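You operate a simulated robot arm through the tools that you are given. There is no shell and no other tool. Be economical: measure what you need, move in short steps, check, and stop when the job is done.

You run a simulated two-armed robot. Do the job below in one go: nothing can be reset, and whatever is moved stays where it is left.

## Task
Slide both top sacks on the low stack back into line and press both flat.

The check looks at the end state, three seconds after you hand in, the way a careful person would. Anything else that was tipped, shoved, dropped, spilled or broken makes it a failure.

## Robot
Two 7-joint arms with fingered hands on one trunk, on a base that drives. Base frame: it is fixed to the floor where the robot stands at the start and does not move with it; the origin is under the middle of the robot, x ahead of it, y to its left, z up. Lengths are in m, angles in degrees, forces in N, time in s.
The left shoulder is at the start at [0.07, 0.169, 1.075], the right one opposite. With the tool pointing down near the work surface each hand reaches from about 0.1 to 0.38 m from the robot's upright axis, wherever it stands, measured 20 degrees to its own side. Places, roughly: big sack [2.5, -1.5, 1.5]. Payload 3.4 kg a hand.
The TCP of each hand is the grasp point between the finger pads, 0.023 m short of the fingertips. In the tool frame z runs along the fingers and y along their closing line. The gripper opens to 0.116 m. The gripper's body begins 0.065 m behind the TCP. The gripper is a hand of 4 fingers: y runs from the thumb to the fingers, the wrist lies at [0, 0, -0.211] in the tool frame, and closing takes about 1.5 s.
Orientation is that of the tool frame in the base frame, as [roll, pitch, yaw] about the fixed x, y, z axes, in that order (R = Rz(yaw) Ry(pitch) Rx(roll)). With the fingers straight down and closing along the base's y, the tool's x points along the base's -x, its y along +y and its z along -z.

## Interface
- The arms move only by the tool drive_tool. It takes "left_rows", "right_rows" or both (then of equal length, played together; a hand with none holds still); each is a list of rows, each an object of numbers (a shift or turn left out is 0, a gripper value left out holds the last): "tx", "ty", "tz": the shift along the tool's x, y, z in units of 400 mm (1.0 is 400 mm); "rx", "ry", "rz": the turn, a rotation vector about the tool's x, y, z in units of 45 degrees (1.0 is 45 degrees). In form: [{"tx": .., "ty": .., "tz": .., "rx": .., "ry": .., "rz": ..}, ...]. A call has 1 to 20 rows; each row is the pose to reach, as a shift and turn from the pose commanded when the call began, along the tool's axes at that moment. "left_grip" and "right_grip" are, for a hand that has rows, the opening, from 0 (shut) to 1 (fully open), set as the call begins (left out, the last holds). A call with a number of a shift or a turn outside -1 to 1 is refused whole. A row lasts 0.2 s, in which the tool goes at most 0.05 m and 8.6 degrees; a call with a longer step from one row to the next is refused whole, and so is a gripper value outside its range. A pose out of reach is approached as far as the arm can. The call stops where the force on the tool passes 90 N (or 10 N more than at its start, if that is more) or the arm is blocked; 0.2 s more then pass. The fingers move at their own pace (about 0.153 m/s each) and stop on an object; they squeeze with about 30 N. The grip force told is the motor's: it shows also when the fingers shut on nothing. Time passes only in rows, and 0.2 s behind the last, so rows that repeat a pose let the fingers close. The reply holds the time, the measured pose of the TCP, the force on the tool along the base axes, the opening and the grip force, in the units named above and with some noise, with the torque about the TCP (base axes, N m) and any sound that the robot's microphone picked up.
- Cameras (640 x 400 px; columns grow to the right, rows downward): "scene" is now at [0.1056, -0.0381, 1.2613]; the picture's right is [-0.36, -0.93, -0.00], its down [-0.84, 0.32, -0.44] and it looks along [0.41, -0.16, -0.90] (base axes); focal length 254 px, centre (320, 200). "left" rides on the left gripper at [-0.069, 0.001, -0.09] in its tool frame; the picture's right is [-0.01, -1.00, 0.00], its down [0.79, -0.01, -0.61] and it looks along [0.61, 0.00, 0.79] (tool axes); focal length 251 px, centre (320, 200). "right" rides on the right gripper at [0.068, 0.001, -0.09] in its tool frame; the picture's right is [-0.01, 1.00, 0.00], its down [-0.80, -0.01, -0.61] and it looks along [-0.61, -0.01, 0.80] (tool axes); focal length 251 px, centre (320, 200). There is no depth. A picture from a camera that has moved, and an enlarged one, comes with that camera's place and axes in the base frame and with its lens. The place of the scene camera against the robot may be out by one fixed shift of up to 0.025 m in any direction.
- get_image(camera): a new picture of that camera. No time passes.
- move_column(by): slides the trunk up (or, below 0, down) by that many m; the arms and the scene camera ride with it, the base frame stays. It gives what a move gives, with no picture.
- steer(legs): drives the robot by 1 to 6 legs, each [ahead, left, turn to the left] in m, m and degrees, along the robot's own axes; the way and the turn of a leg run together, so that a leg with both is an arc; at most 1.5 m and 180 degrees a leg. The arms and the cameras ride along, it lands a little off, and it stops where it bumps. It gives what a move gives.
- finger_targets(finger1, finger2, finger3, thumb_bend, hand): sets how far each is bent, from 0 (flat) to 100 (curled in); at 30 the hand is open as for a grip, at 70 the pads meet at the TCP. One left out holds its place. A second passes; each finger stops where it meets its share of the squeeze, and holds until it gets a number again. A gripper value or a shape takes the hand back. It gives what a move gives, with no picture; readings hold the bend of each and the force on the fingers (four entries, about 0 where the hand has none), thumb and palm.
- preshape(shape, hand): the hand has 4 fingers and takes this shape, open, in about a second: jaw (thumb against the fingers, like two jaws); tri (thumb and two fingers); tip (a fingertip pinch); poke (one finger out to press); point (the index stretched); flat (the hand flat); cup (the hand cupped); fist (a fist). The gripper value then closes the fingers along that shape, each until it touches; the sizes above hold for jaw. It gives what a move gives, with no picture.
- head_to(pan, tilt): turns the head with the scene camera to pan (to the left, within 86 degrees either way) and tilt (down, from -29 to 69), counted from straight ahead of the robot. It gives what a move gives.
- zoom(camera, box): a new picture of the part [left, top, right, bottom] of that camera's present view, enlarged. No time passes.
- hand_in(): hands the job in; it is judged then, once.

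Go step by step. Nothing tells you exact positions but the pictures and the camera data: compare them with the known pose of the tool, close in by small moves and look again before you grip or let go. The budget is 120 turns and 108 pictures, counting those below and the enlarged ones. Unless the task says otherwise, let go and move clear before handing in, and close with one line.

The tools are called after "Emit:" as a command line: name --argument value ..., lists and objects as JSON in quotes. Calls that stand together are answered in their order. drive_tool: Moves the arms, as the interface text tells. Its arguments: {"type":"object","properties":{"left_rows":{"type":"array","items":{"type":"object","properties":{"tx":{"type":"number"},"ty":{"type":"number"},"tz":{"type":"number"},"rx":{"type":"number"},"ry":{"type":"number"},"rz":{"type":"number"}}}},"left_grip":{"type":"number"},"right_rows":{"type":"array","items":{"type":"object","properties":{"tx":{"type":"number"},"ty":{"type":"number"},"tz":{"type":"number"},"rx":{"type":"number"},"ry":{"type":"number"},"rz":{"type":"number"}}}},"right_grip":{"type":"number"}},"required":[]} The other tools are called the same way: move_column (by) slides the trunk up or down; preshape (shape, hand) gives the hand a shape; finger_targets (finger1, finger2, finger3, thumb_bend, hand) moves the fingers one by one; steer (legs) drives the base; head_to (pan, tilt) turns the head that bears the scene camera; get_image (camera) takes a picture; zoom (camera, box) takes an enlarged picture of a part of a camera's view; hand_in () hands the job in.

At the start:

```text
time: 0.0
left_tcp_pos: [0.2693, 0.0608, 0.6779]
left_tcp_rot: [166.4, -0.5, 176.3]
left_force: [-0.1, 0.3, 0.0]
left_moment: [0.01, 0.0, 0.0]
left_gripper_width: 0.1162
left_finger_force: 0.1
left_shape: jaw
left_bend: [30.0, 30.0, 30.0, 30.0]
left_finger forces: [0.1, 0.0, 0.1, 0.0, 0.1, 0.0]
right_tcp_pos: [0.3139, -0.3452, 0.7424]
right_tcp_rot: [180.0, 0.1, -180.0]
right_force: [-0.1, 0.6, 0.7]
right_moment: [-0.03, 0.0, -0.02]
right_gripper_width: 0.116
right_finger_force: 0.1
right_shape: jaw
right_bend: [30.0, 30.0, 30.0, 30.0]
right_finger forces: [0.0, 0.1, 0.0, 0.0, 0.1, 0.0]
trunk travel left (down, up): [-0.582, 0.358]
robot x, y, heading: [-0.0014, -0.001, 0.1]
head pan, tilt: [-21.0, 63.9]
```

scene: 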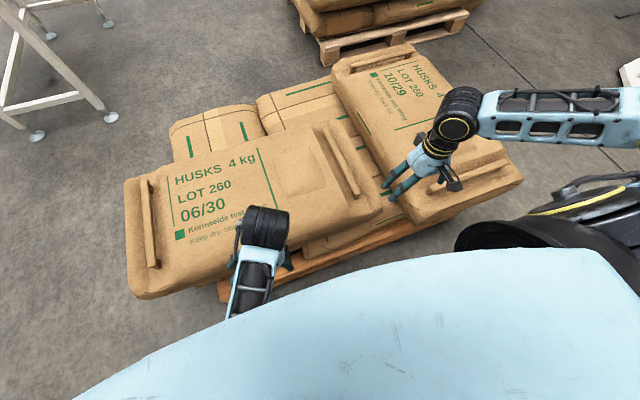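
right: 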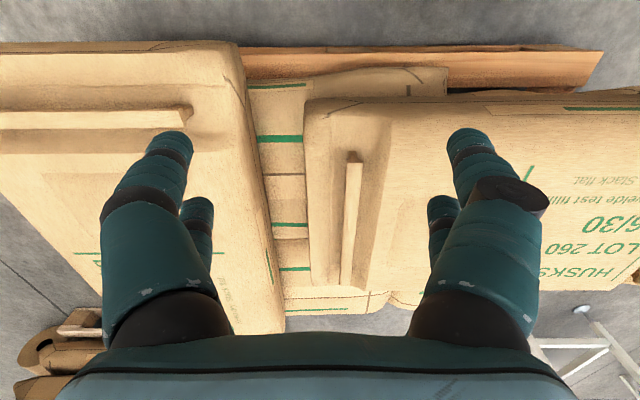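
left: 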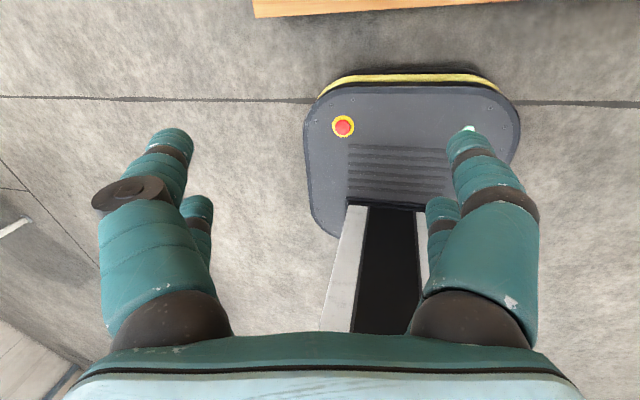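

I see a low pallet ahead with two top sacks (06/30 on the left, 10/29 on the right) lying askew on a lower layer. I'll look at more of the scene before moving.

Emit:
head_to --pan 0 --tilt 50

Emit:
get_image --camera "scene"

Emit:
head_to --pan -35 --tilt 25

Emit:
get_image --camera "scene"

```text
time: 0.8
left_tcp_pos: [0.269, 0.0607, 0.677]
left_tcp_rot: [166.1, -0.5, 176.2]
left_force: [0.3, -0.4, -0.1]
left_moment: [0.02, 0.0, 0.01]
left_gripper_width: 0.116
left_finger_force: 0.1
left_shape: jaw
left_bend: [30.0, 30.0, 30.0, 30.0]
left_finger forces: [0.0, 0.0, 0.0, 0.0, 0.1, 0.0]
right_tcp_pos: [0.3139, -0.3445, 0.7415]
right_tcp_rot: [-179.9, 0.0, -180.0]
right_force: [-0.2, -0.5, -0.3]
right_moment: [0.04, 0.02, 0.03]
right_gripper_width: 0.116
right_finger_force: 0.0
right_shape: jaw
right_bend: [30.0, 30.0, 30.0, 30.0]
right_finger forces: [0.0, 0.1, 0.0, 0.0, 0.1, 0.0]
trunk travel left (down, up): [-0.582, 0.358]
robot x, y, heading: [-0.0003, -0.0023, -0.1]
head pan, tilt: [0.0, 50.0]
```

```text
104 pictures are left
camera scene: at [0.1247, -0.016, 1.2782], right [0.0, -1.0, 0.0], down [-0.77, 0.0, -0.64], along [0.64, 0.0, -0.77], focal length 254 px, centre (320, 200)
```

scene: 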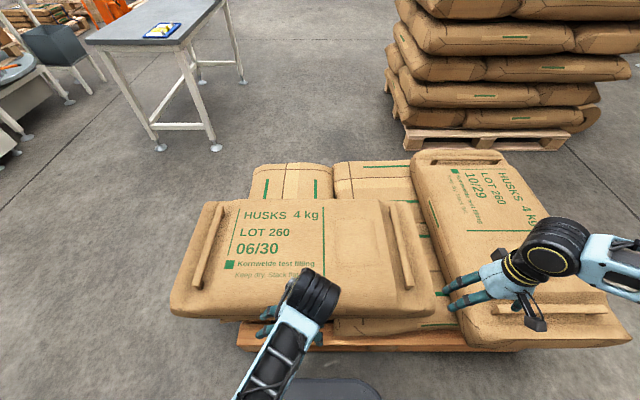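

```text
time: 1.9
left_tcp_pos: [0.2694, 0.0603, 0.6766]
left_tcp_rot: [166.2, -0.5, 176.2]
left_force: [0.6, 1.2, 0.5]
left_moment: [0.0, 0.02, -0.01]
left_gripper_width: 0.1161
left_finger_force: 0.1
left_shape: jaw
left_bend: [30.0, 30.0, 30.0, 30.0]
left_finger forces: [0.0, 0.0, 0.1, 0.0, 0.0, 0.0]
right_tcp_pos: [0.3146, -0.3449, 0.7425]
right_tcp_rot: [180.0, 0.0, -180.0]
right_force: [0.3, -0.3, 0.0]
right_moment: [0.01, -0.03, 0.01]
right_gripper_width: 0.1161
right_finger_force: 0.1
right_shape: jaw
right_bend: [30.0, 30.0, 30.0, 30.0]
right_finger forces: [0.0, 0.1, 0.0, 0.1, 0.1, 0.0]
trunk travel left (down, up): [-0.582, 0.358]
robot x, y, heading: [0.0007, -0.0005, 0.0]
head pan, tilt: [-35.0, 25.0]
```

```text
103 pictures are left
camera scene: at [0.1232, -0.0687, 1.3156], right [-0.57, -0.82, 0.0], down [-0.35, 0.24, -0.91], along [0.74, -0.52, -0.42], focal length 254 px, centre (320, 200)
```

scene: 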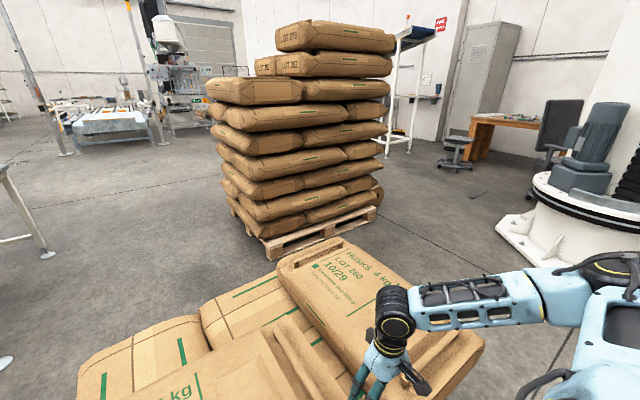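

The arms hide part of the stack, and I need heights. I'll raise the trunk for a higher view with parallax.

Emit:
move_column --by 0.35

Emit:
head_to --pan 0 --tilt 60

Emit:
get_image --camera "scene"

Emit:
get_image --camera "right"

Emit:
get_image --camera "left"

```text
time: 5.3
left_tcp_pos: [0.2694, 0.0607, 1.0276]
left_tcp_rot: [166.1, -0.5, 176.2]
left_force: [0.2, -0.3, 0.4]
left_moment: [0.02, -0.02, 0.01]
left_gripper_width: 0.116
left_finger_force: 0.0
left_shape: jaw
left_bend: [30.0, 30.0, 30.0, 30.0]
left_finger forces: [0.1, 0.0, 0.0, 0.0, 0.1, 0.1]
right_tcp_pos: [0.3139, -0.3442, 1.0914]
right_tcp_rot: [179.9, 0.0, -180.0]
right_force: [-0.7, 0.5, -0.6]
right_moment: [0.03, 0.02, -0.02]
right_gripper_width: 0.1159
right_finger_force: 0.0
right_shape: jaw
right_bend: [30.0, 30.0, 30.0, 30.0]
right_finger forces: [0.0, 0.0, 0.0, 0.1, 0.0, 0.1]
trunk travel left (down, up): [-0.932, 0.008]
robot x, y, heading: [-0.0044, 0.0012, -0.1]
head pan, tilt: [-35.0, 25.0]
```

```text
time: 6.3
left_tcp_pos: [0.2705, 0.061, 1.0267]
left_tcp_rot: [166.1, -0.5, 176.2]
left_force: [0.1, -0.5, -1.1]
left_moment: [0.01, -0.02, 0.01]
left_gripper_width: 0.116
left_finger_force: 0.0
left_shape: jaw
left_bend: [30.0, 30.0, 30.0, 30.0]
left_finger forces: [0.1, 0.1, 0.0, 0.0, 0.0, 0.0]
right_tcp_pos: [0.3144, -0.345, 1.0919]
right_tcp_rot: [-180.0, -0.1, -180.0]
right_force: [0.9, -0.6, -0.2]
right_moment: [-0.01, 0.01, 0.02]
right_gripper_width: 0.1157
right_finger_force: 0.0
right_shape: jaw
right_bend: [30.0, 30.0, 30.0, 30.0]
right_finger forces: [0.1, 0.0, 0.0, 0.0, 0.0, 0.1]
trunk travel left (down, up): [-0.932, 0.008]
robot x, y, heading: [-0.0013, 0.0027, -0.2]
head pan, tilt: [0.0, 60.0]
```

```text
102 pictures are left
camera scene: at [0.1143, -0.0161, 1.6157], right [0.0, -1.0, 0.0], down [-0.87, 0.0, -0.5], along [0.5, 0.0, -0.87], focal length 254 px, centre (320, 200)
```

scene: 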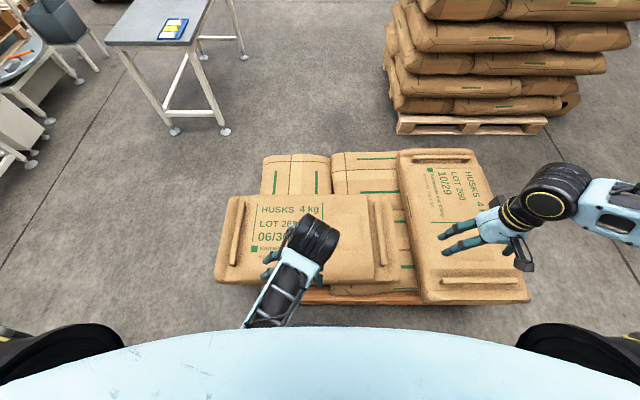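

```text
101 pictures are left
camera right: at [0.2456, -0.3444, 1.182], right [0.01, 1.0, 0.0], down [0.8, -0.01, 0.61], along [0.61, -0.01, -0.8], focal length 251 px, centre (320, 200)
```

right: 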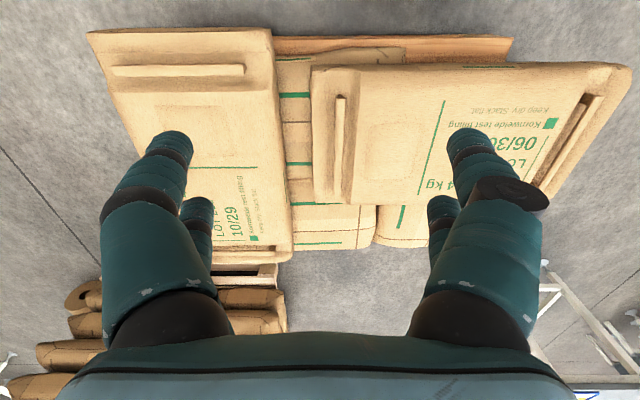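

```text
100 pictures are left
camera left: at [0.3369, 0.0351, 1.113], right [-0.06, -0.97, -0.24], down [-0.8, -0.1, 0.59], along [-0.6, 0.23, -0.77], focal length 251 px, centre (320, 200)
```

left: 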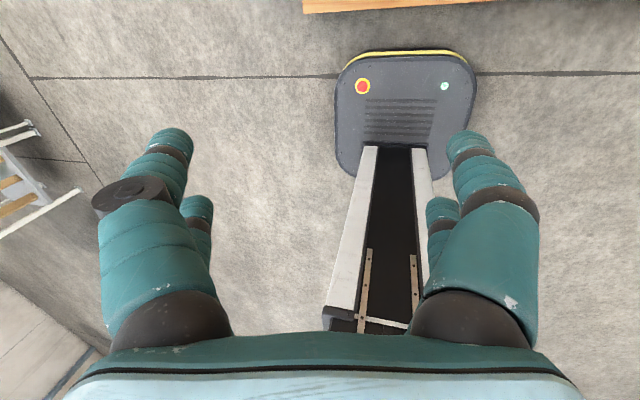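

Top sacks lie at z≈0.50: 06/30 spans y≈-0.37..0.44 and overhangs to the left; 10/29 spans x≈0.27..1.09 and overhangs toward me. I'll move the arms out of the view and look in detail.

Emit:
zoom --camera "scene" --box '[200, 130, 420, 310]'

Emit:
zoom --camera "scene" --box '[370, 130, 560, 320]'

```text
2.22 times, centred on (310, 220) of scene
camera zoom: at [0.1143, -0.0161, 1.6157], right [0.0, -1.0, 0.0], down [-0.87, 0.0, -0.5], along [0.5, 0.0, -0.87], focal length 564 px, centre (342, 156)
```

zoom: 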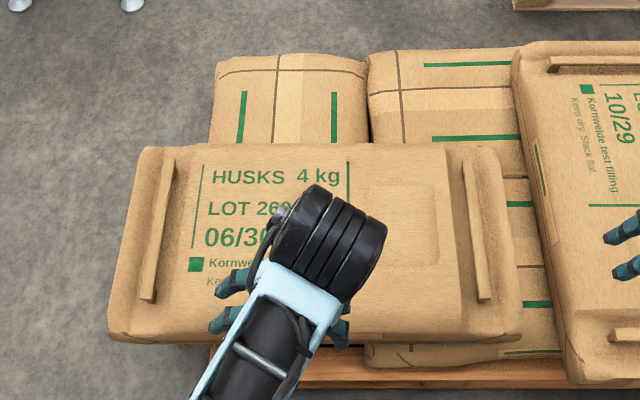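

```text
2.11 times, centred on (465, 225) of scene
camera zoom: at [0.1143, -0.0161, 1.6157], right [0.0, -1.0, 0.0], down [-0.87, 0.0, -0.5], along [0.5, 0.0, -0.87], focal length 534 px, centre (15, 147)
```

zoom: 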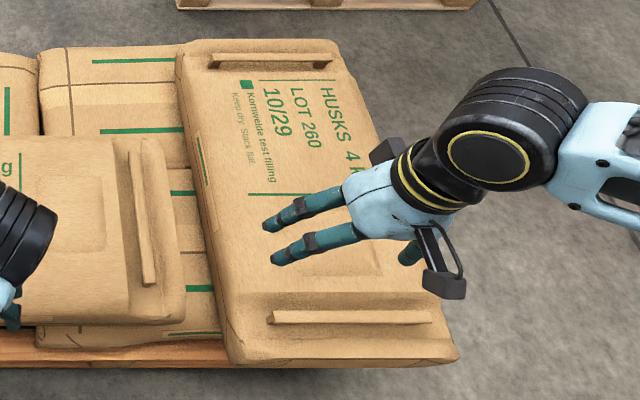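

The lower layer shows where "in line" is: pallet x≈0.325–1.125, y≈-0.88–0.32. I'll drive round to the left end of the stack, stand off, and look from there.

Emit:
steer --legs '[[-0.15, 0, 0], [0, 1.0, 0], [0.7, 0, 0], [0, 0, -90]]'

Emit:
get_image --camera "scene"

Emit:
head_to --pan 0 --tilt 45

Emit:
get_image --camera "scene"

```text
time: 19.8
left_tcp_pos: [0.6159, 0.7432, 1.0276]
left_tcp_rot: [166.1, -0.5, 86.4]
left_force: [-0.6, 0.5, -0.8]
left_moment: [0.01, 0.02, -0.01]
left_gripper_width: 0.1159
left_finger_force: 0.0
left_shape: jaw
left_bend: [30.0, 30.0, 30.0, 30.0]
left_finger forces: [0.0, 0.1, 0.1, 0.0, 0.0, 0.1]
right_tcp_pos: [0.211, 0.696, 1.0925]
right_tcp_rot: [-180.0, 0.0, 90.2]
right_force: [0.2, 0.3, -0.1]
right_moment: [0.0, 0.0, -0.03]
right_gripper_width: 0.116
right_finger_force: 0.0
right_shape: jaw
right_bend: [30.0, 30.0, 30.0, 30.0]
right_finger forces: [0.1, 0.1, 0.0, 0.0, 0.1, 0.1]
trunk travel left (down, up): [-0.932, 0.008]
robot x, y, heading: [0.5548, 1.0154, -90.1]
head pan, tilt: [0.0, 60.0]
```

```text
97 pictures are left
camera scene: at [0.5534, 0.8793, 1.6156], right [-1.0, 0.0, 0.0], down [0.0, 0.87, -0.5], along [0.0, -0.5, -0.87], focal length 254 px, centre (320, 200)
```

scene: 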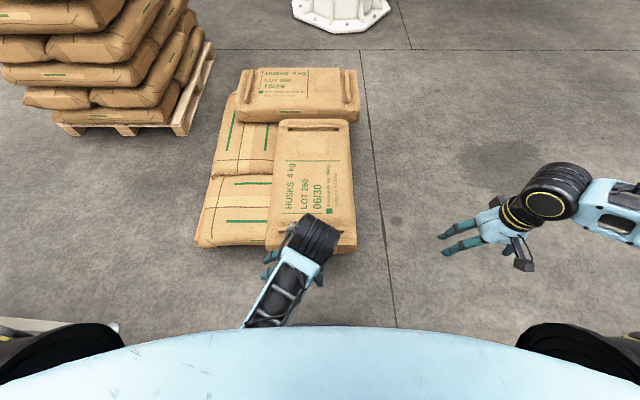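

```text
time: 20.6
left_tcp_pos: [0.6158, 0.7434, 1.0263]
left_tcp_rot: [165.9, -0.5, 86.3]
left_force: [0.0, 0.4, 0.2]
left_moment: [0.01, 0.0, 0.01]
left_gripper_width: 0.1159
left_finger_force: 0.0
left_shape: jaw
left_bend: [30.0, 30.0, 30.0, 30.0]
left_finger forces: [0.1, 0.1, 0.2, 0.0, 0.0, 0.1]
right_tcp_pos: [0.2117, 0.6981, 1.0922]
right_tcp_rot: [-180.0, 0.0, 90.2]
right_force: [0.0, 0.3, -0.3]
right_moment: [0.0, 0.03, 0.01]
right_gripper_width: 0.116
right_finger_force: 0.1
right_shape: jaw
right_bend: [30.0, 30.0, 30.0, 30.0]
right_finger forces: [0.0, 0.1, 0.1, 0.0, 0.1, 0.1]
trunk travel left (down, up): [-0.932, 0.008]
robot x, y, heading: [0.5566, 1.0142, -89.9]
head pan, tilt: [0.0, 45.0]
```

```text
96 pictures are left
camera scene: at [0.5532, 0.8648, 1.6351], right [-1.0, 0.0, 0.0], down [0.0, 0.71, -0.71], along [0.0, -0.71, -0.71], focal length 254 px, centre (320, 200)
```

scene: 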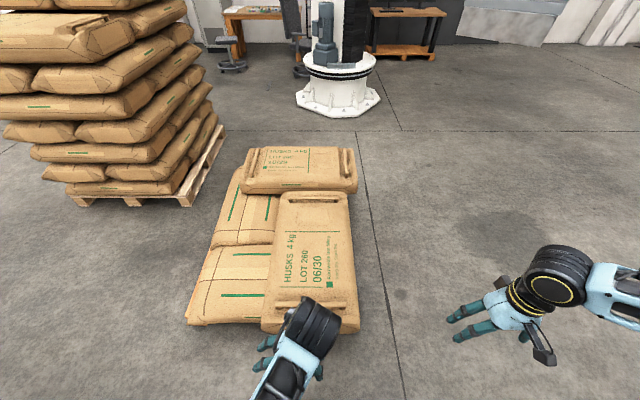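

The stack is clear from this end. I'll zoom in for details of edges and any bulge.

Emit:
zoom --camera "scene" --box '[180, 130, 380, 350]'

Emit:
move_column --by -0.35

Emit:
head_to --pan 0 --tilt 40

Emit:
zoom --camera "scene" --box '[160, 130, 420, 400]'

```text
1.82 times, centred on (280, 240) of scene
camera zoom: at [0.5532, 0.8648, 1.6351], right [-1.0, 0.0, 0.0], down [0.0, 0.71, -0.71], along [0.0, -0.71, -0.71], focal length 462 px, centre (393, 127)
```

zoom: 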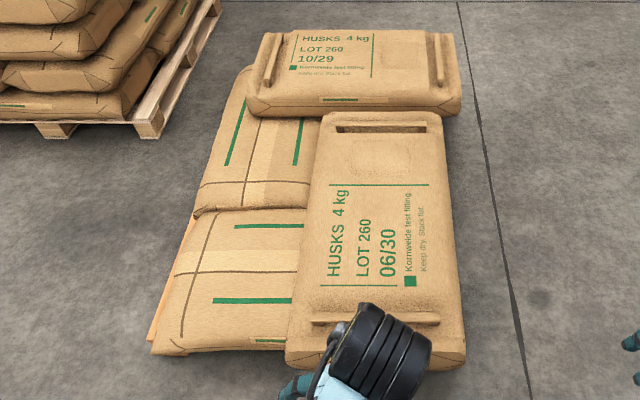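

```text
time: 24.0
left_tcp_pos: [0.6166, 0.7424, 0.6765]
left_tcp_rot: [166.1, -0.5, 86.4]
left_force: [-1.1, -0.2, -1.0]
left_moment: [0.01, 0.0, 0.03]
left_gripper_width: 0.116
left_finger_force: 0.0
left_shape: jaw
left_bend: [30.0, 30.0, 30.0, 30.0]
left_finger forces: [0.1, 0.0, 0.0, 0.1, 0.1, 0.0]
right_tcp_pos: [0.2108, 0.6977, 0.7407]
right_tcp_rot: [-180.0, 0.0, 90.2]
right_force: [0.1, 0.5, 1.1]
right_moment: [0.03, 0.0, 0.03]
right_gripper_width: 0.1158
right_finger_force: 0.0
right_shape: jaw
right_bend: [30.0, 30.0, 30.0, 30.0]
right_finger forces: [0.0, 0.0, 0.0, 0.1, 0.0, 0.0]
trunk travel left (down, up): [-0.582, 0.358]
robot x, y, heading: [0.5559, 1.0136, -90.1]
head pan, tilt: [0.0, 45.0]
```

```text
time: 24.6
left_tcp_pos: [0.6166, 0.7434, 0.6765]
left_tcp_rot: [166.0, -0.5, 86.4]
left_force: [-0.4, 0.0, 0.4]
left_moment: [0.02, 0.02, -0.03]
left_gripper_width: 0.116
left_finger_force: 0.1
left_shape: jaw
left_bend: [30.0, 30.0, 30.0, 30.0]
left_finger forces: [0.1, 0.1, 0.1, 0.1, 0.1, 0.0]
right_tcp_pos: [0.2109, 0.6974, 0.7414]
right_tcp_rot: [179.9, 0.0, 90.3]
right_force: [-0.9, 0.0, -0.5]
right_moment: [0.0, -0.01, 0.0]
right_gripper_width: 0.116
right_finger_force: 0.1
right_shape: jaw
right_bend: [30.0, 30.0, 30.0, 30.0]
right_finger forces: [0.1, 0.0, 0.0, 0.1, 0.0, 0.0]
trunk travel left (down, up): [-0.582, 0.358]
robot x, y, heading: [0.5566, 1.0125, -89.7]
head pan, tilt: [0.0, 40.0]
```

```text
1.48 times, centred on (290, 265) of scene
camera zoom: at [0.5533, 0.8611, 1.2924], right [-1.0, 0.0, 0.0], down [0.0, 0.64, -0.77], along [0.0, -0.77, -0.64], focal length 376 px, centre (364, 104)
```

zoom: 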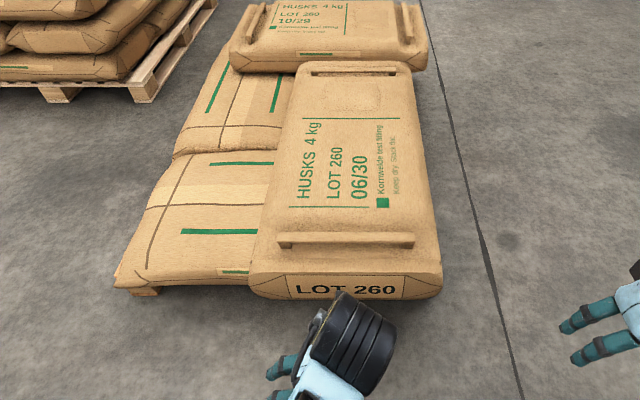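

The sack 06/30 is roughly centred at (0.57, 0.05), with the rows below pointing to about (0.55, -0.04). I'll form fists for pushing and check how they look.

Emit:
preshape --hand "right" --shape "fist"

Emit:
preshape --hand "left" --shape "flat"

Emit:
get_image --camera "scene"

Emit:
get_image --camera "right"

Emit:
get_image --camera "left"

```text
time: 25.5
left_tcp_pos: [0.6175, 0.7426, 0.6768]
left_tcp_rot: [166.1, -0.5, 86.4]
left_force: [-0.3, -0.3, 0.3]
left_moment: [0.02, -0.03, 0.0]
left_gripper_width: 0.1159
left_finger_force: 0.1
left_shape: jaw
left_bend: [30.0, 30.0, 30.0, 30.0]
left_finger forces: [0.0, 0.1, 0.1, 0.0, 0.0, 0.1]
right_tcp_pos: [0.2125, 0.6968, 0.7419]
right_tcp_rot: [179.9, 0.1, 90.2]
right_force: [0.1, -0.1, -0.5]
right_moment: [0.01, 0.0, 0.04]
right_gripper_width: 0.0
right_finger_force: 0.1
right_shape: fist
right_bend: [77.0, 76.0, 76.0, 35.0]
right_finger forces: [0.0, 0.0, 0.0, 0.0, 0.0, 0.0]
trunk travel left (down, up): [-0.582, 0.358]
robot x, y, heading: [0.5562, 1.0102, -90.1]
head pan, tilt: [0.0, 40.0]
```

```text
time: 26.4
left_tcp_pos: [0.6171, 0.7438, 0.6771]
left_tcp_rot: [166.0, -0.5, 86.4]
left_force: [0.5, -0.3, 0.3]
left_moment: [0.01, 0.01, 0.02]
left_gripper_width: 0.0001
left_finger_force: 0.0
left_shape: flat
left_bend: [0.0, 0.0, 0.0, 0.0]
left_finger forces: [0.0, 0.0, 0.0, 0.0, 0.0, 0.0]
right_tcp_pos: [0.2108, 0.6971, 0.7414]
right_tcp_rot: [-180.0, 0.0, 90.3]
right_force: [-0.8, -0.3, 0.1]
right_moment: [0.0, 0.0, -0.01]
right_gripper_width: 0.0002
right_finger_force: 0.0
right_shape: fist
right_bend: [79.0, 79.0, 77.0, 35.0]
right_finger forces: [0.1, 0.1, 0.0, 0.0, 0.0, 0.0]
trunk travel left (down, up): [-0.582, 0.358]
robot x, y, heading: [0.5554, 1.0104, -90.0]
head pan, tilt: [0.0, 40.0]
```

```text
93 pictures are left
camera scene: at [0.5533, 0.8611, 1.2924], right [-1.0, 0.0, 0.0], down [0.0, 0.64, -0.77], along [0.0, -0.77, -0.64], focal length 254 px, centre (320, 200)
```

scene: 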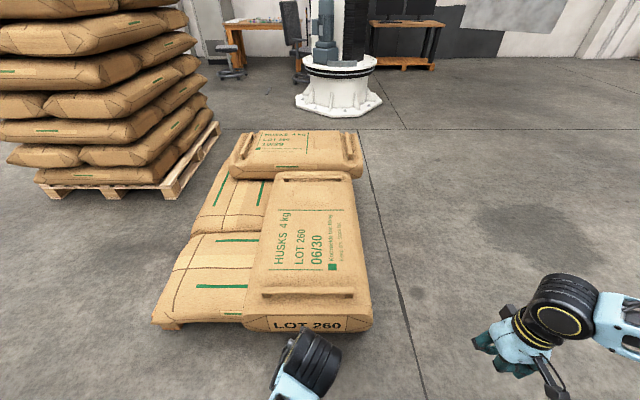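

```text
92 pictures are left
camera right: at [0.2118, 0.7653, 0.832], right [1.0, -0.01, 0.0], down [0.0, -0.8, 0.61], along [0.0, -0.61, -0.8], focal length 251 px, centre (320, 200)
```

right: 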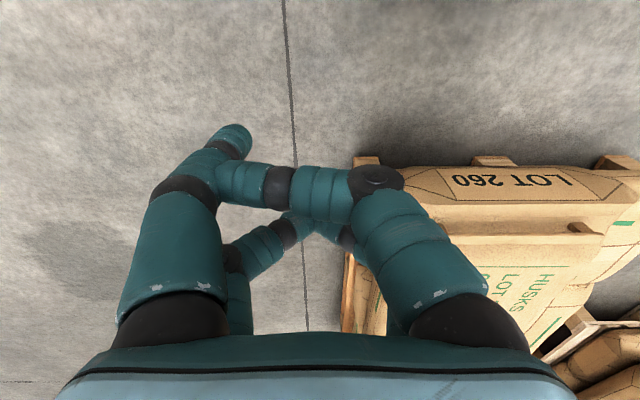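

```text
91 pictures are left
camera left: at [0.5913, 0.6756, 0.7629], right [-0.97, 0.05, -0.24], down [-0.1, 0.8, 0.59], along [0.22, 0.6, -0.77], focal length 251 px, centre (320, 200)
```

left: 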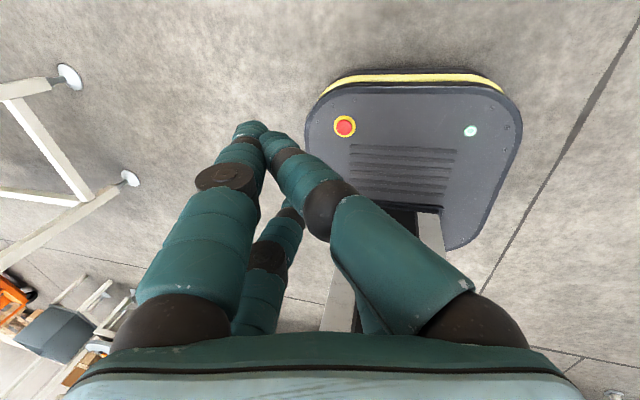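

The fist gives a compact, broad front. I'll straighten the left hand, make it a fist too, and drive closer to the sack's left end.

Emit:
drive_tool --left_rows '[{"rx": 0.155, "rz": -0.04}, {"rx": 0.31, "rz": -0.08}, {"rx": 0.31, "rz": -0.08}]'

Emit:
preshape --hand "left" --shape "fist"

Emit:
steer --legs '[[0.31, 0, 0]]'

Emit:
head_to --pan 0 --tilt 69

Emit:
get_image --camera "scene"

```text
time: 27.2
left_tcp_pos: [0.6355, 0.7414, 0.6701]
left_tcp_rot: [176.7, 0.6, 88.7]
left_force: [0.1, -0.1, 0.6]
left_moment: [0.01, -0.01, 0.02]
left_gripper_width: 0.0
left_finger_force: 0.1
left_shape: flat
left_bend: [0.0, 0.0, 0.0, 0.0]
left_finger forces: [0.0, 0.0, 0.0, 0.1, 0.1, 0.0]
right_tcp_pos: [0.2107, 0.6968, 0.7424]
right_tcp_rot: [-179.8, 0.0, 90.2]
right_force: [0.6, 0.4, 0.0]
right_moment: [0.0, -0.01, -0.01]
right_gripper_width: 0.0001
right_finger_force: 0.0
right_shape: fist
right_bend: [81.0, 81.0, 77.0, 35.0]
right_finger forces: [0.0, 0.0, 0.0, 0.0, 0.1, 0.0]
trunk travel left (down, up): [-0.582, 0.358]
robot x, y, heading: [0.5567, 1.0101, -90.1]
head pan, tilt: [0.0, 40.0]
```

```text
time: 28.1
left_tcp_pos: [0.6358, 0.7445, 0.6684]
left_tcp_rot: [176.6, 0.3, 88.6]
left_force: [0.8, -2.1, -0.7]
left_moment: [-0.03, -0.01, -0.01]
left_gripper_width: 0.0
left_finger_force: 0.1
left_shape: fist
left_bend: [72.0, 38.0, 37.0, 35.0]
left_finger forces: [0.0, 0.0, 0.0, 0.0, 0.1, 0.0]
right_tcp_pos: [0.211, 0.6973, 0.7433]
right_tcp_rot: [-180.0, 0.0, 90.2]
right_force: [0.0, -0.3, 0.5]
right_moment: [-0.03, -0.01, -0.02]
right_gripper_width: 0.0001
right_finger_force: 0.1
right_shape: fist
right_bend: [82.0, 82.0, 77.0, 36.0]
right_finger forces: [0.0, 0.0, 0.0, 0.0, 0.0, 0.0]
trunk travel left (down, up): [-0.582, 0.358]
robot x, y, heading: [0.5559, 1.0096, -89.8]
head pan, tilt: [0.0, 40.0]
```

```text
time: 30.2
left_tcp_pos: [0.637, 0.4397, 0.6673]
left_tcp_rot: [176.6, -0.1, 88.6]
left_force: [0.0, -0.1, -0.2]
left_moment: [0.0, 0.01, -0.02]
left_gripper_width: 0.0001
left_finger_force: 0.0
left_shape: fist
left_bend: [78.0, 81.0, 77.0, 34.0]
left_finger forces: [0.0, 0.1, 0.0, 0.0, 0.1, 0.0]
right_tcp_pos: [0.2139, 0.3889, 0.7435]
right_tcp_rot: [179.8, -0.2, 90.2]
right_force: [0.2, -0.6, -0.2]
right_moment: [-0.01, 0.01, -0.01]
right_gripper_width: 0.0
right_finger_force: 0.0
right_shape: fist
right_bend: [86.0, 82.0, 77.0, 38.0]
right_finger forces: [0.1, 0.0, 0.0, 0.0, 0.1, 0.0]
trunk travel left (down, up): [-0.582, 0.358]
robot x, y, heading: [0.5585, 0.7051, -89.7]
head pan, tilt: [0.0, 40.0]
```

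```text
time: 31.1
left_tcp_pos: [0.6387, 0.4416, 0.6674]
left_tcp_rot: [176.5, -0.2, 88.7]
left_force: [-0.4, 0.8, 0.2]
left_moment: [-0.02, 0.02, -0.03]
left_gripper_width: 0.0
left_finger_force: 0.1
left_shape: fist
left_bend: [80.0, 81.0, 77.0, 35.0]
left_finger forces: [0.0, 0.0, 0.0, 0.0, 0.1, 0.1]
right_tcp_pos: [0.2137, 0.388, 0.7423]
right_tcp_rot: [-179.9, 0.0, 90.3]
right_force: [-0.2, 0.1, -0.7]
right_moment: [0.01, 0.0, 0.01]
right_gripper_width: 0.0002
right_finger_force: 0.0
right_shape: fist
right_bend: [87.0, 82.0, 77.0, 39.0]
right_finger forces: [0.0, 0.0, 0.0, 0.0, 0.1, 0.0]
trunk travel left (down, up): [-0.582, 0.358]
robot x, y, heading: [0.5549, 0.7018, -89.7]
head pan, tilt: [0.0, 68.8]
```

```text
90 pictures are left
camera scene: at [0.5546, 0.5828, 1.2563], right [-1.0, -0.01, 0.0], down [0.0, 0.93, -0.36], along [0.0, -0.36, -0.93], focal length 254 px, centre (320, 200)
```

scene: 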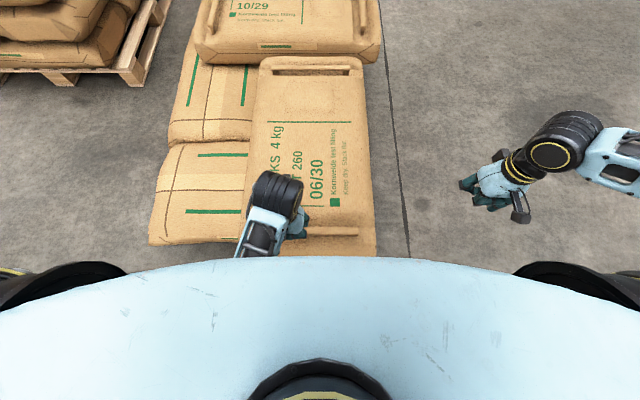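

The lower layer's left edge is at y≈0.36 and 06/30's end is at y≈0.465, so it needs about 0.105 m in -y. I'll bring both fists beyond its left end.

Emit:
drive_tool --left_rows '[{"tx": 0.06, "ty": 0.02}, {"tx": 0.12, "ty": 0.04}, {"tx": 0.18, "ty": 0.06}, {"tx": 0.24, "ty": 0.08}, {"tx": 0.3, "ty": 0.1}, {"tx": 0.3, "ty": 0.1}, {"tx": 0.3, "ty": 0.1}, {"tx": 0.3, "ty": 0.1}]' --right_rows '[{"tx": 0.1, "ty": 0.04}, {"tx": 0.2, "ty": 0.08}, {"tx": 0.3, "ty": 0.13}, {"tx": 0.4, "ty": 0.18}, {"tx": 0.43, "ty": 0.28}, {"tx": 0.43, "ty": 0.39}, {"tx": 0.43, "ty": 0.5}, {"tx": 0.43, "ty": 0.6}]'

Emit:
get_image --camera "scene"

Emit:
get_image --camera "right"

```text
time: 33.0
left_tcp_pos: [0.6809, 0.5592, 0.6688]
left_tcp_rot: [176.8, 0.0, 88.6]
left_force: [0.2, 0.9, 0.2]
left_moment: [-0.02, 0.0, 0.01]
left_gripper_width: 0.0001
left_finger_force: 0.0
left_shape: fist
left_bend: [83.0, 81.0, 77.0, 35.0]
left_finger forces: [0.1, 0.0, 0.0, 0.0, 0.0, 0.0]
right_tcp_pos: [0.4779, 0.5402, 0.7142]
right_tcp_rot: [-178.9, 0.5, 89.6]
right_force: [-0.1, 0.1, 0.4]
right_moment: [-0.01, -0.03, -0.03]
right_gripper_width: 0.0
right_finger_force: 0.0
right_shape: fist
right_bend: [89.0, 82.0, 77.0, 41.0]
right_finger forces: [0.0, 0.1, 0.0, 0.0, 0.0, 0.0]
right hand out of reach, approached as far as the arm can: row 2, 3, 4, 5, 6, 7, 8
trunk travel left (down, up): [-0.582, 0.358]
robot x, y, heading: [0.5595, 0.7015, -90.0]
head pan, tilt: [0.0, 68.8]
```

```text
89 pictures are left
camera scene: at [0.5553, 0.5828, 1.2563], right [-1.0, -0.01, 0.0], down [-0.01, 0.93, -0.36], along [0.0, -0.36, -0.93], focal length 254 px, centre (320, 200)
```

scene: 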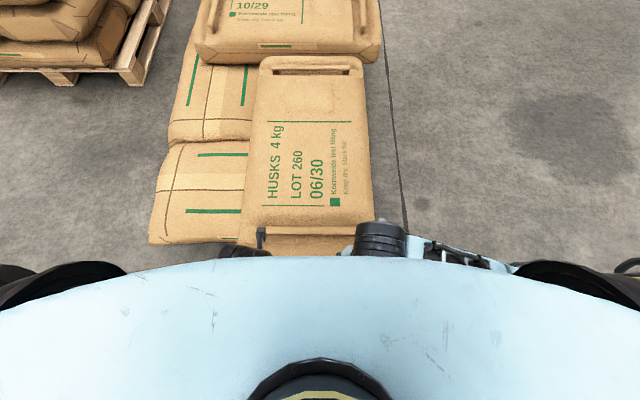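

```text
88 pictures are left
camera right: at [0.4801, 0.6081, 0.8031], right [1.0, -0.02, -0.02], down [0.0, -0.79, 0.61], along [-0.03, -0.61, -0.79], focal length 251 px, centre (320, 200)
```

right: 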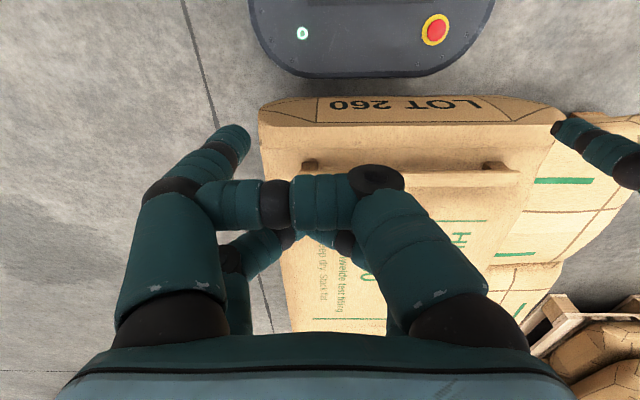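

The right hand is nearly too close to the body, so I'll back off a little and lower the trunk so the fists come level with the sack's end.

Emit:
steer --legs '[[-0.08, 0, 0]]'

Emit:
move_column --by -0.25

Emit:
get_image --camera "right"

Emit:
get_image --camera "scene"

```text
time: 34.0
left_tcp_pos: [0.6795, 0.6403, 0.6697]
left_tcp_rot: [176.6, 0.0, 88.7]
left_force: [0.3, 0.7, -0.5]
left_moment: [-0.01, 0.06, -0.02]
left_gripper_width: 0.0
left_finger_force: 0.1
left_shape: fist
left_bend: [84.0, 81.0, 77.0, 37.0]
left_finger forces: [0.0, 0.0, 0.1, 0.0, 0.0, 0.1]
right_tcp_pos: [0.4797, 0.6199, 0.7136]
right_tcp_rot: [-179.3, 0.3, 89.7]
right_force: [0.1, -0.2, -0.3]
right_moment: [-0.03, 0.04, 0.0]
right_gripper_width: 0.0001
right_finger_force: 0.1
right_shape: fist
right_bend: [90.0, 82.0, 77.0, 44.0]
right_finger forces: [0.0, 0.0, 0.0, 0.1, 0.0, 0.1]
trunk travel left (down, up): [-0.582, 0.358]
robot x, y, heading: [0.5546, 0.7845, -89.6]
head pan, tilt: [0.0, 68.8]
```

```text
time: 36.6
left_tcp_pos: [0.6815, 0.6396, 0.4205]
left_tcp_rot: [176.6, -0.2, 88.6]
left_force: [-0.4, 0.4, 0.5]
left_moment: [-0.01, -0.01, -0.02]
left_gripper_width: 0.0002
left_finger_force: 0.0
left_shape: fist
left_bend: [87.0, 81.0, 77.0, 40.0]
left_finger forces: [0.0, 0.1, 0.0, 0.0, 0.0, 0.0]
right_tcp_pos: [0.4797, 0.6189, 0.4648]
right_tcp_rot: [-179.2, 0.3, 89.6]
right_force: [-0.5, -0.2, -0.1]
right_moment: [-0.01, -0.01, 0.02]
right_gripper_width: 0.0003
right_finger_force: 0.0
right_shape: fist
right_bend: [91.0, 82.0, 77.0, 47.0]
right_finger forces: [0.0, 0.1, 0.0, 0.0, 0.0, 0.0]
trunk travel left (down, up): [-0.332, 0.608]
robot x, y, heading: [0.5559, 0.7819, -89.7]
head pan, tilt: [0.0, 68.8]
```

```text
87 pictures are left
camera right: at [0.4809, 0.6882, 0.5532], right [1.0, -0.02, -0.01], down [-0.01, -0.79, 0.61], along [-0.02, -0.61, -0.79], focal length 251 px, centre (320, 200)
```

right: 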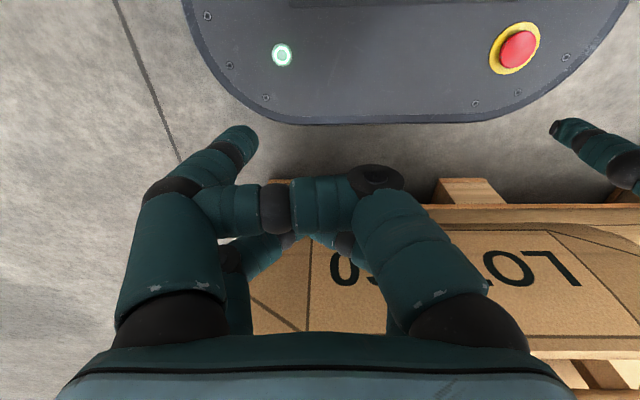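

```text
86 pictures are left
camera scene: at [0.5544, 0.6633, 1.0063], right [-1.0, -0.01, 0.0], down [-0.01, 0.93, -0.36], along [0.0, -0.36, -0.93], focal length 254 px, centre (320, 200)
```

scene: 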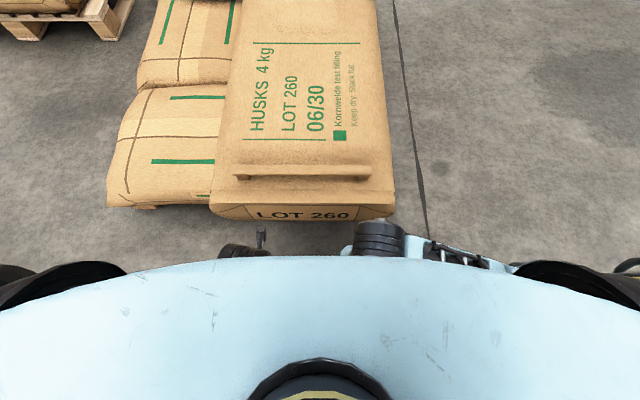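

I have a clear view: 06/30's end face is at y≈0.467, and the fists are at its height. I'll even them up and close in.

Emit:
drive_tool --left_rows '[{"tx": -0.07}, {"tx": -0.14}, {"tx": -0.2}, {"tx": -0.2}]' --right_rows '[{"tx": -0.05, "ty": 0.02, "tz": 0.04}, {"tx": -0.1, "ty": 0.04, "tz": 0.08}, {"tx": -0.15, "ty": 0.05, "tz": 0.11}, {"tx": -0.15, "ty": 0.05, "tz": 0.11}]'

Emit:
get_image --camera "right"

Emit:
get_image --camera "scene"

```text
time: 37.3
left_tcp_pos: [0.7149, 0.5992, 0.4034]
left_tcp_rot: [169.2, -2.2, 80.5]
left_force: [0.2, 0.2, -0.3]
left_moment: [0.05, -0.01, 0.02]
left_gripper_width: 0.0
left_finger_force: 0.0
left_shape: fist
left_bend: [88.0, 81.0, 77.0, 41.0]
left_finger forces: [0.1, 0.0, 0.0, 0.1, 0.1, 0.1]
right_tcp_pos: [0.4965, 0.5725, 0.4265]
right_tcp_rot: [-179.3, 0.4, 89.7]
right_force: [0.5, -0.6, 0.3]
right_moment: [0.0, 0.01, 0.03]
right_gripper_width: 0.0
right_finger_force: 0.1
right_shape: fist
right_bend: [91.0, 82.0, 77.0, 48.0]
right_finger forces: [0.0, 0.0, 0.0, 0.0, 0.0, 0.1]
trunk travel left (down, up): [-0.332, 0.608]
robot x, y, heading: [0.5611, 0.7898, -90.0]
head pan, tilt: [0.0, 68.8]
stopped in row 3 (left hand): the arm was blocked; the commanded pose is now the measured one
```

```text
85 pictures are left
camera right: at [0.4979, 0.6411, 0.517], right [1.0, -0.01, -0.01], down [0.0, -0.79, 0.61], along [-0.02, -0.61, -0.79], focal length 251 px, centre (320, 200)
```

right: 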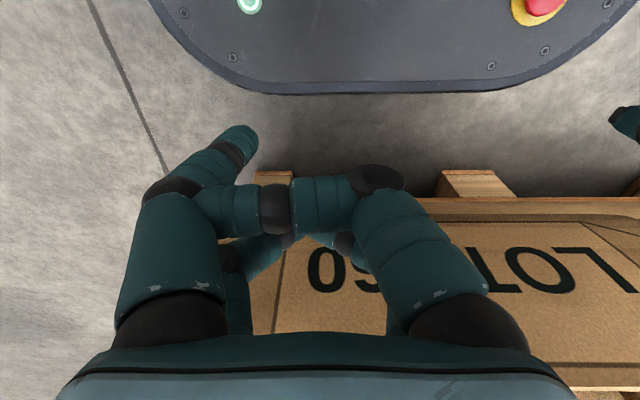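

```text
84 pictures are left
camera scene: at [0.5542, 0.6635, 1.0063], right [-1.0, -0.01, 0.0], down [-0.01, 0.93, -0.36], along [0.0, -0.36, -0.93], focal length 254 px, centre (320, 200)
```

scene: 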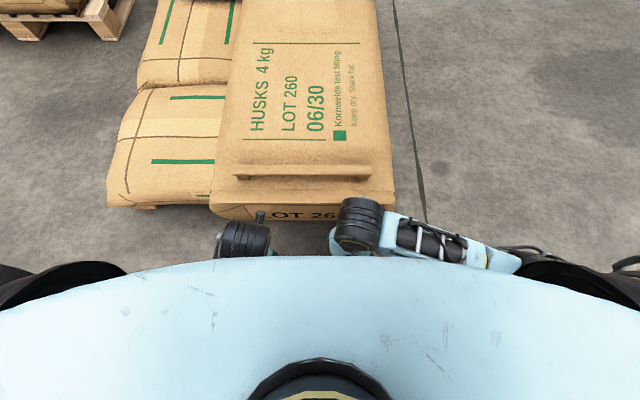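

The left arm was blocked with no force on the tool, so I'll look from the left hand to see why.

Emit:
get_image --camera "left"

Emit:
head_to --pan 30 --tilt 69

Emit:
get_image --camera "scene"

```text
83 pictures are left
camera left: at [0.687, 0.5303, 0.4884], right [-0.97, 0.16, -0.19], down [0.01, 0.78, 0.63], along [0.25, 0.6, -0.76], focal length 251 px, centre (320, 200)
```

left: 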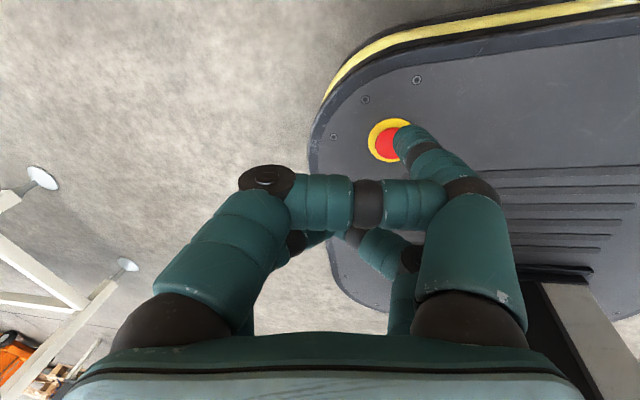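

```text
time: 38.3
left_tcp_pos: [0.7145, 0.5978, 0.4032]
left_tcp_rot: [169.2, -2.2, 80.6]
left_force: [0.8, -0.1, -0.4]
left_moment: [0.01, 0.0, 0.03]
left_gripper_width: 0.0
left_finger_force: 0.1
left_shape: fist
left_bend: [88.0, 81.0, 77.0, 42.0]
left_finger forces: [0.1, 0.0, 0.0, 0.1, 0.1, 0.1]
right_tcp_pos: [0.4975, 0.5732, 0.428]
right_tcp_rot: [-179.3, 0.3, 89.7]
right_force: [0.9, 0.6, -0.6]
right_moment: [-0.01, -0.01, 0.0]
right_gripper_width: 0.0
right_finger_force: 0.0
right_shape: fist
right_bend: [91.0, 82.0, 77.0, 48.0]
right_finger forces: [0.1, 0.0, 0.0, 0.1, 0.1, 0.0]
trunk travel left (down, up): [-0.332, 0.608]
robot x, y, heading: [0.5545, 0.7842, -89.5]
head pan, tilt: [30.0, 68.8]
```

```text
82 pictures are left
camera scene: at [0.5822, 0.6709, 1.0063], right [-0.86, -0.5, 0.0], down [-0.47, 0.8, -0.36], along [0.18, -0.31, -0.93], focal length 254 px, centre (320, 200)
```

scene: 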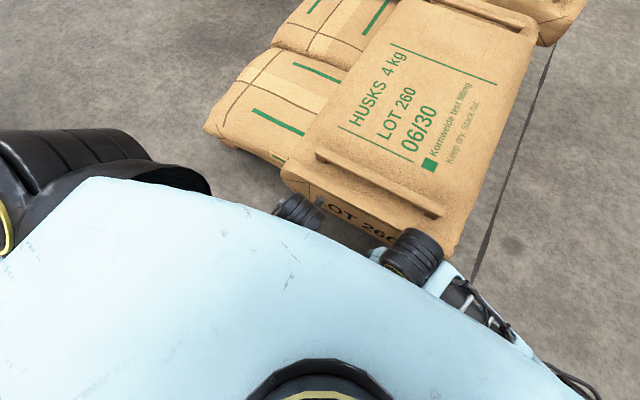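

The left hand is cramped with its camera bracket facing the sack, so I'll raise it away and push with the right fist alone, lined up with the sack's centreline.

Emit:
drive_tool --left_rows '[{"tz": -0.1, "ty": 0.03}, {"tz": -0.2, "ty": 0.08}, {"tz": -0.3, "ty": 0.13}, {"tz": -0.4, "ty": 0.18}, {"tz": -0.5, "ty": 0.22}, {"tz": -0.5, "ty": 0.3}, {"tz": -0.5, "ty": 0.38}]'

Emit:
steer --legs '[[0, 0.09, 0]]'

Emit:
head_to --pan 0 --tilt 69

Emit:
get_image --camera "scene"

Emit:
get_image --camera "right"

```text
time: 39.0
left_tcp_pos: [0.7493, 0.5811, 0.464]
left_tcp_rot: [160.7, -7.8, 73.4]
left_force: [0.6, 0.5, -0.4]
left_moment: [0.01, 0.01, -0.02]
left_gripper_width: 0.0002
left_finger_force: 0.1
left_shape: fist
left_bend: [89.0, 81.0, 77.0, 44.0]
left_finger forces: [0.1, 0.0, 0.0, 0.0, 0.1, 0.0]
left hand out of reach, approached as far as the arm can: row 2, 3
right_tcp_pos: [0.4957, 0.5721, 0.4278]
right_tcp_rot: [-179.3, 0.3, 89.8]
right_force: [-0.4, -0.9, -0.6]
right_moment: [-0.02, -0.01, 0.02]
right_gripper_width: 0.0003
right_finger_force: 0.1
right_shape: fist
right_bend: [91.0, 82.0, 77.0, 48.0]
right_finger forces: [0.0, 0.0, 0.0, 0.0, 0.0, 0.0]
trunk travel left (down, up): [-0.332, 0.608]
robot x, y, heading: [0.5569, 0.7828, -89.9]
head pan, tilt: [30.0, 68.8]
stopped in row 3 (left hand): the arm was blocked; the commanded pose is now the measured one
```

```text
time: 40.1
left_tcp_pos: [0.8392, 0.5834, 0.4631]
left_tcp_rot: [160.8, -7.8, 73.4]
left_force: [0.5, -0.2, -0.1]
left_moment: [0.02, 0.05, 0.01]
left_gripper_width: 0.0
left_finger_force: 0.0
left_shape: fist
left_bend: [90.0, 81.0, 77.0, 46.0]
left_finger forces: [0.1, 0.1, 0.1, 0.0, 0.1, 0.0]
right_tcp_pos: [0.5872, 0.5729, 0.4276]
right_tcp_rot: [-179.3, 0.3, 89.7]
right_force: [-0.6, -1.0, -0.7]
right_moment: [0.03, 0.03, -0.01]
right_gripper_width: 0.0002
right_finger_force: 0.1
right_shape: fist
right_bend: [91.0, 82.0, 76.0, 48.0]
right_finger forces: [0.0, 0.0, 0.0, 0.1, 0.0, 0.1]
trunk travel left (down, up): [-0.332, 0.608]
robot x, y, heading: [0.6494, 0.7868, -89.5]
head pan, tilt: [30.0, 68.8]
```

```text
time: 41.1
left_tcp_pos: [0.8395, 0.583, 0.4631]
left_tcp_rot: [160.8, -7.9, 73.6]
left_force: [0.0, 0.1, 0.7]
left_moment: [0.0, -0.01, -0.01]
left_gripper_width: 0.0
left_finger_force: 0.1
left_shape: fist
left_bend: [90.0, 81.0, 77.0, 47.0]
left_finger forces: [0.0, 0.0, 0.1, 0.1, 0.1, 0.0]
right_tcp_pos: [0.5864, 0.573, 0.4268]
right_tcp_rot: [-179.3, 0.3, 89.7]
right_force: [-0.1, -0.9, -1.5]
right_moment: [-0.03, -0.01, -0.02]
right_gripper_width: 0.0001
right_finger_force: 0.0
right_shape: fist
right_bend: [91.0, 82.0, 76.0, 48.0]
right_finger forces: [0.0, 0.1, 0.0, 0.0, 0.0, 0.1]
trunk travel left (down, up): [-0.332, 0.608]
robot x, y, heading: [0.646, 0.7866, -89.7]
head pan, tilt: [0.0, 68.8]
```

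```text
81 pictures are left
camera scene: at [0.6449, 0.6638, 1.0063], right [-1.0, -0.01, 0.0], down [-0.01, 0.93, -0.36], along [0.0, -0.36, -0.93], focal length 254 px, centre (320, 200)
```

scene: 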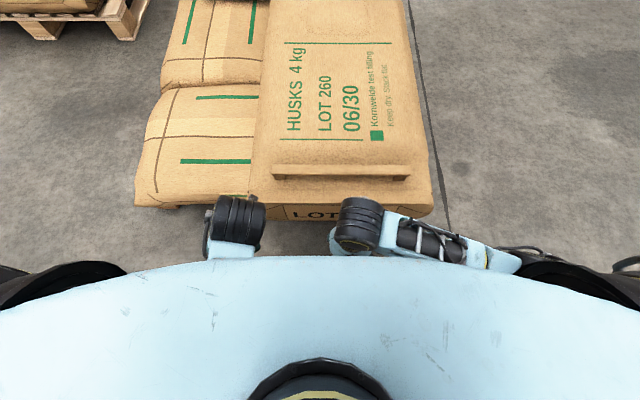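

```text
80 pictures are left
camera right: at [0.5885, 0.6415, 0.5169], right [1.0, -0.01, -0.01], down [0.0, -0.79, 0.61], along [-0.02, -0.61, -0.79], focal length 251 px, centre (320, 200)
```

right: 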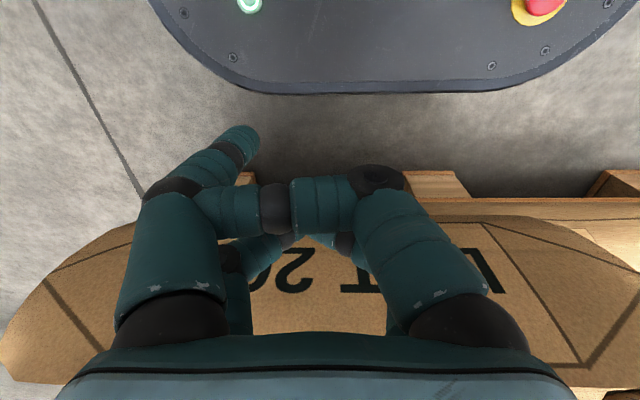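

The right fist is centred on the end face (x≈0.587). I'll push gently in -y and watch the force.

Emit:
drive_tool --right_rows '[{"tx": -0.05}, {"tx": -0.1}, {"tx": -0.14}, {"tx": -0.17}, {"tx": -0.2}]'

Emit:
get_image --camera "scene"

Emit:
get_image --camera "right"

```text
time: 42.3
left_tcp_pos: [0.8388, 0.5833, 0.4623]
left_tcp_rot: [160.8, -7.8, 73.5]
left_force: [0.0, -0.9, 0.6]
left_moment: [0.02, 0.01, -0.03]
left_gripper_width: 0.0001
left_finger_force: 0.0
left_shape: fist
left_bend: [90.0, 81.0, 77.0, 48.0]
left_finger forces: [0.0, 0.0, 0.1, 0.0, 0.1, 0.0]
right_tcp_pos: [0.5869, 0.493, 0.4271]
right_tcp_rot: [-179.3, 0.2, 89.8]
right_force: [-1.5, 9.0, -1.3]
right_moment: [0.05, 0.0, -0.05]
right_gripper_width: 0.0
right_finger_force: 0.0
right_shape: fist
right_bend: [91.0, 82.0, 76.0, 48.0]
right_finger forces: [0.0, 2.6, 1.9, 0.1, 0.0, 0.0]
trunk travel left (down, up): [-0.332, 0.608]
robot x, y, heading: [0.6447, 0.7849, -89.6]
head pan, tilt: [0.0, 68.8]
```

```text
79 pictures are left
camera scene: at [0.6448, 0.6643, 1.0062], right [-1.0, -0.01, 0.0], down [-0.01, 0.93, -0.36], along [0.0, -0.36, -0.93], focal length 254 px, centre (320, 200)
```

scene: 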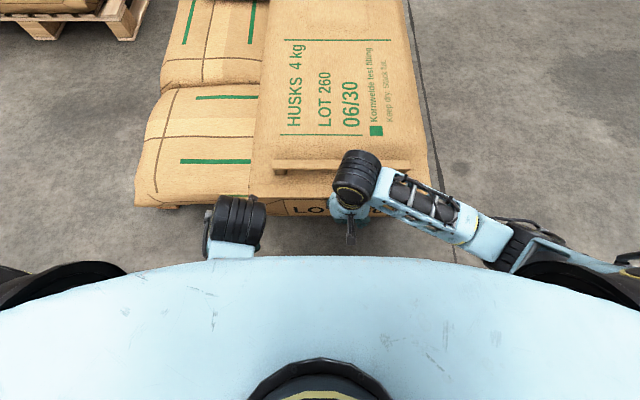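

```text
78 pictures are left
camera right: at [0.588, 0.5621, 0.5171], right [1.0, -0.01, -0.01], down [0.0, -0.79, 0.61], along [-0.02, -0.61, -0.79], focal length 251 px, centre (320, 200)
```

right: 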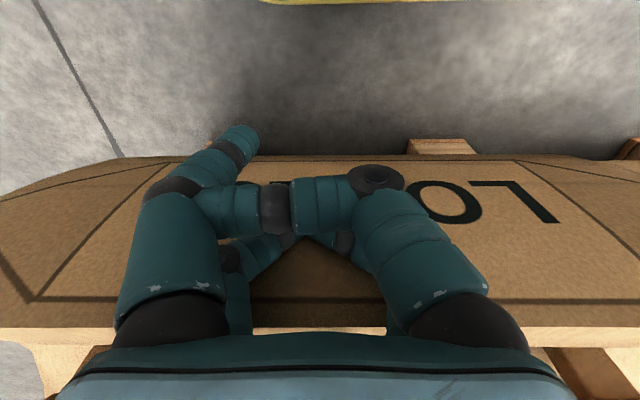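

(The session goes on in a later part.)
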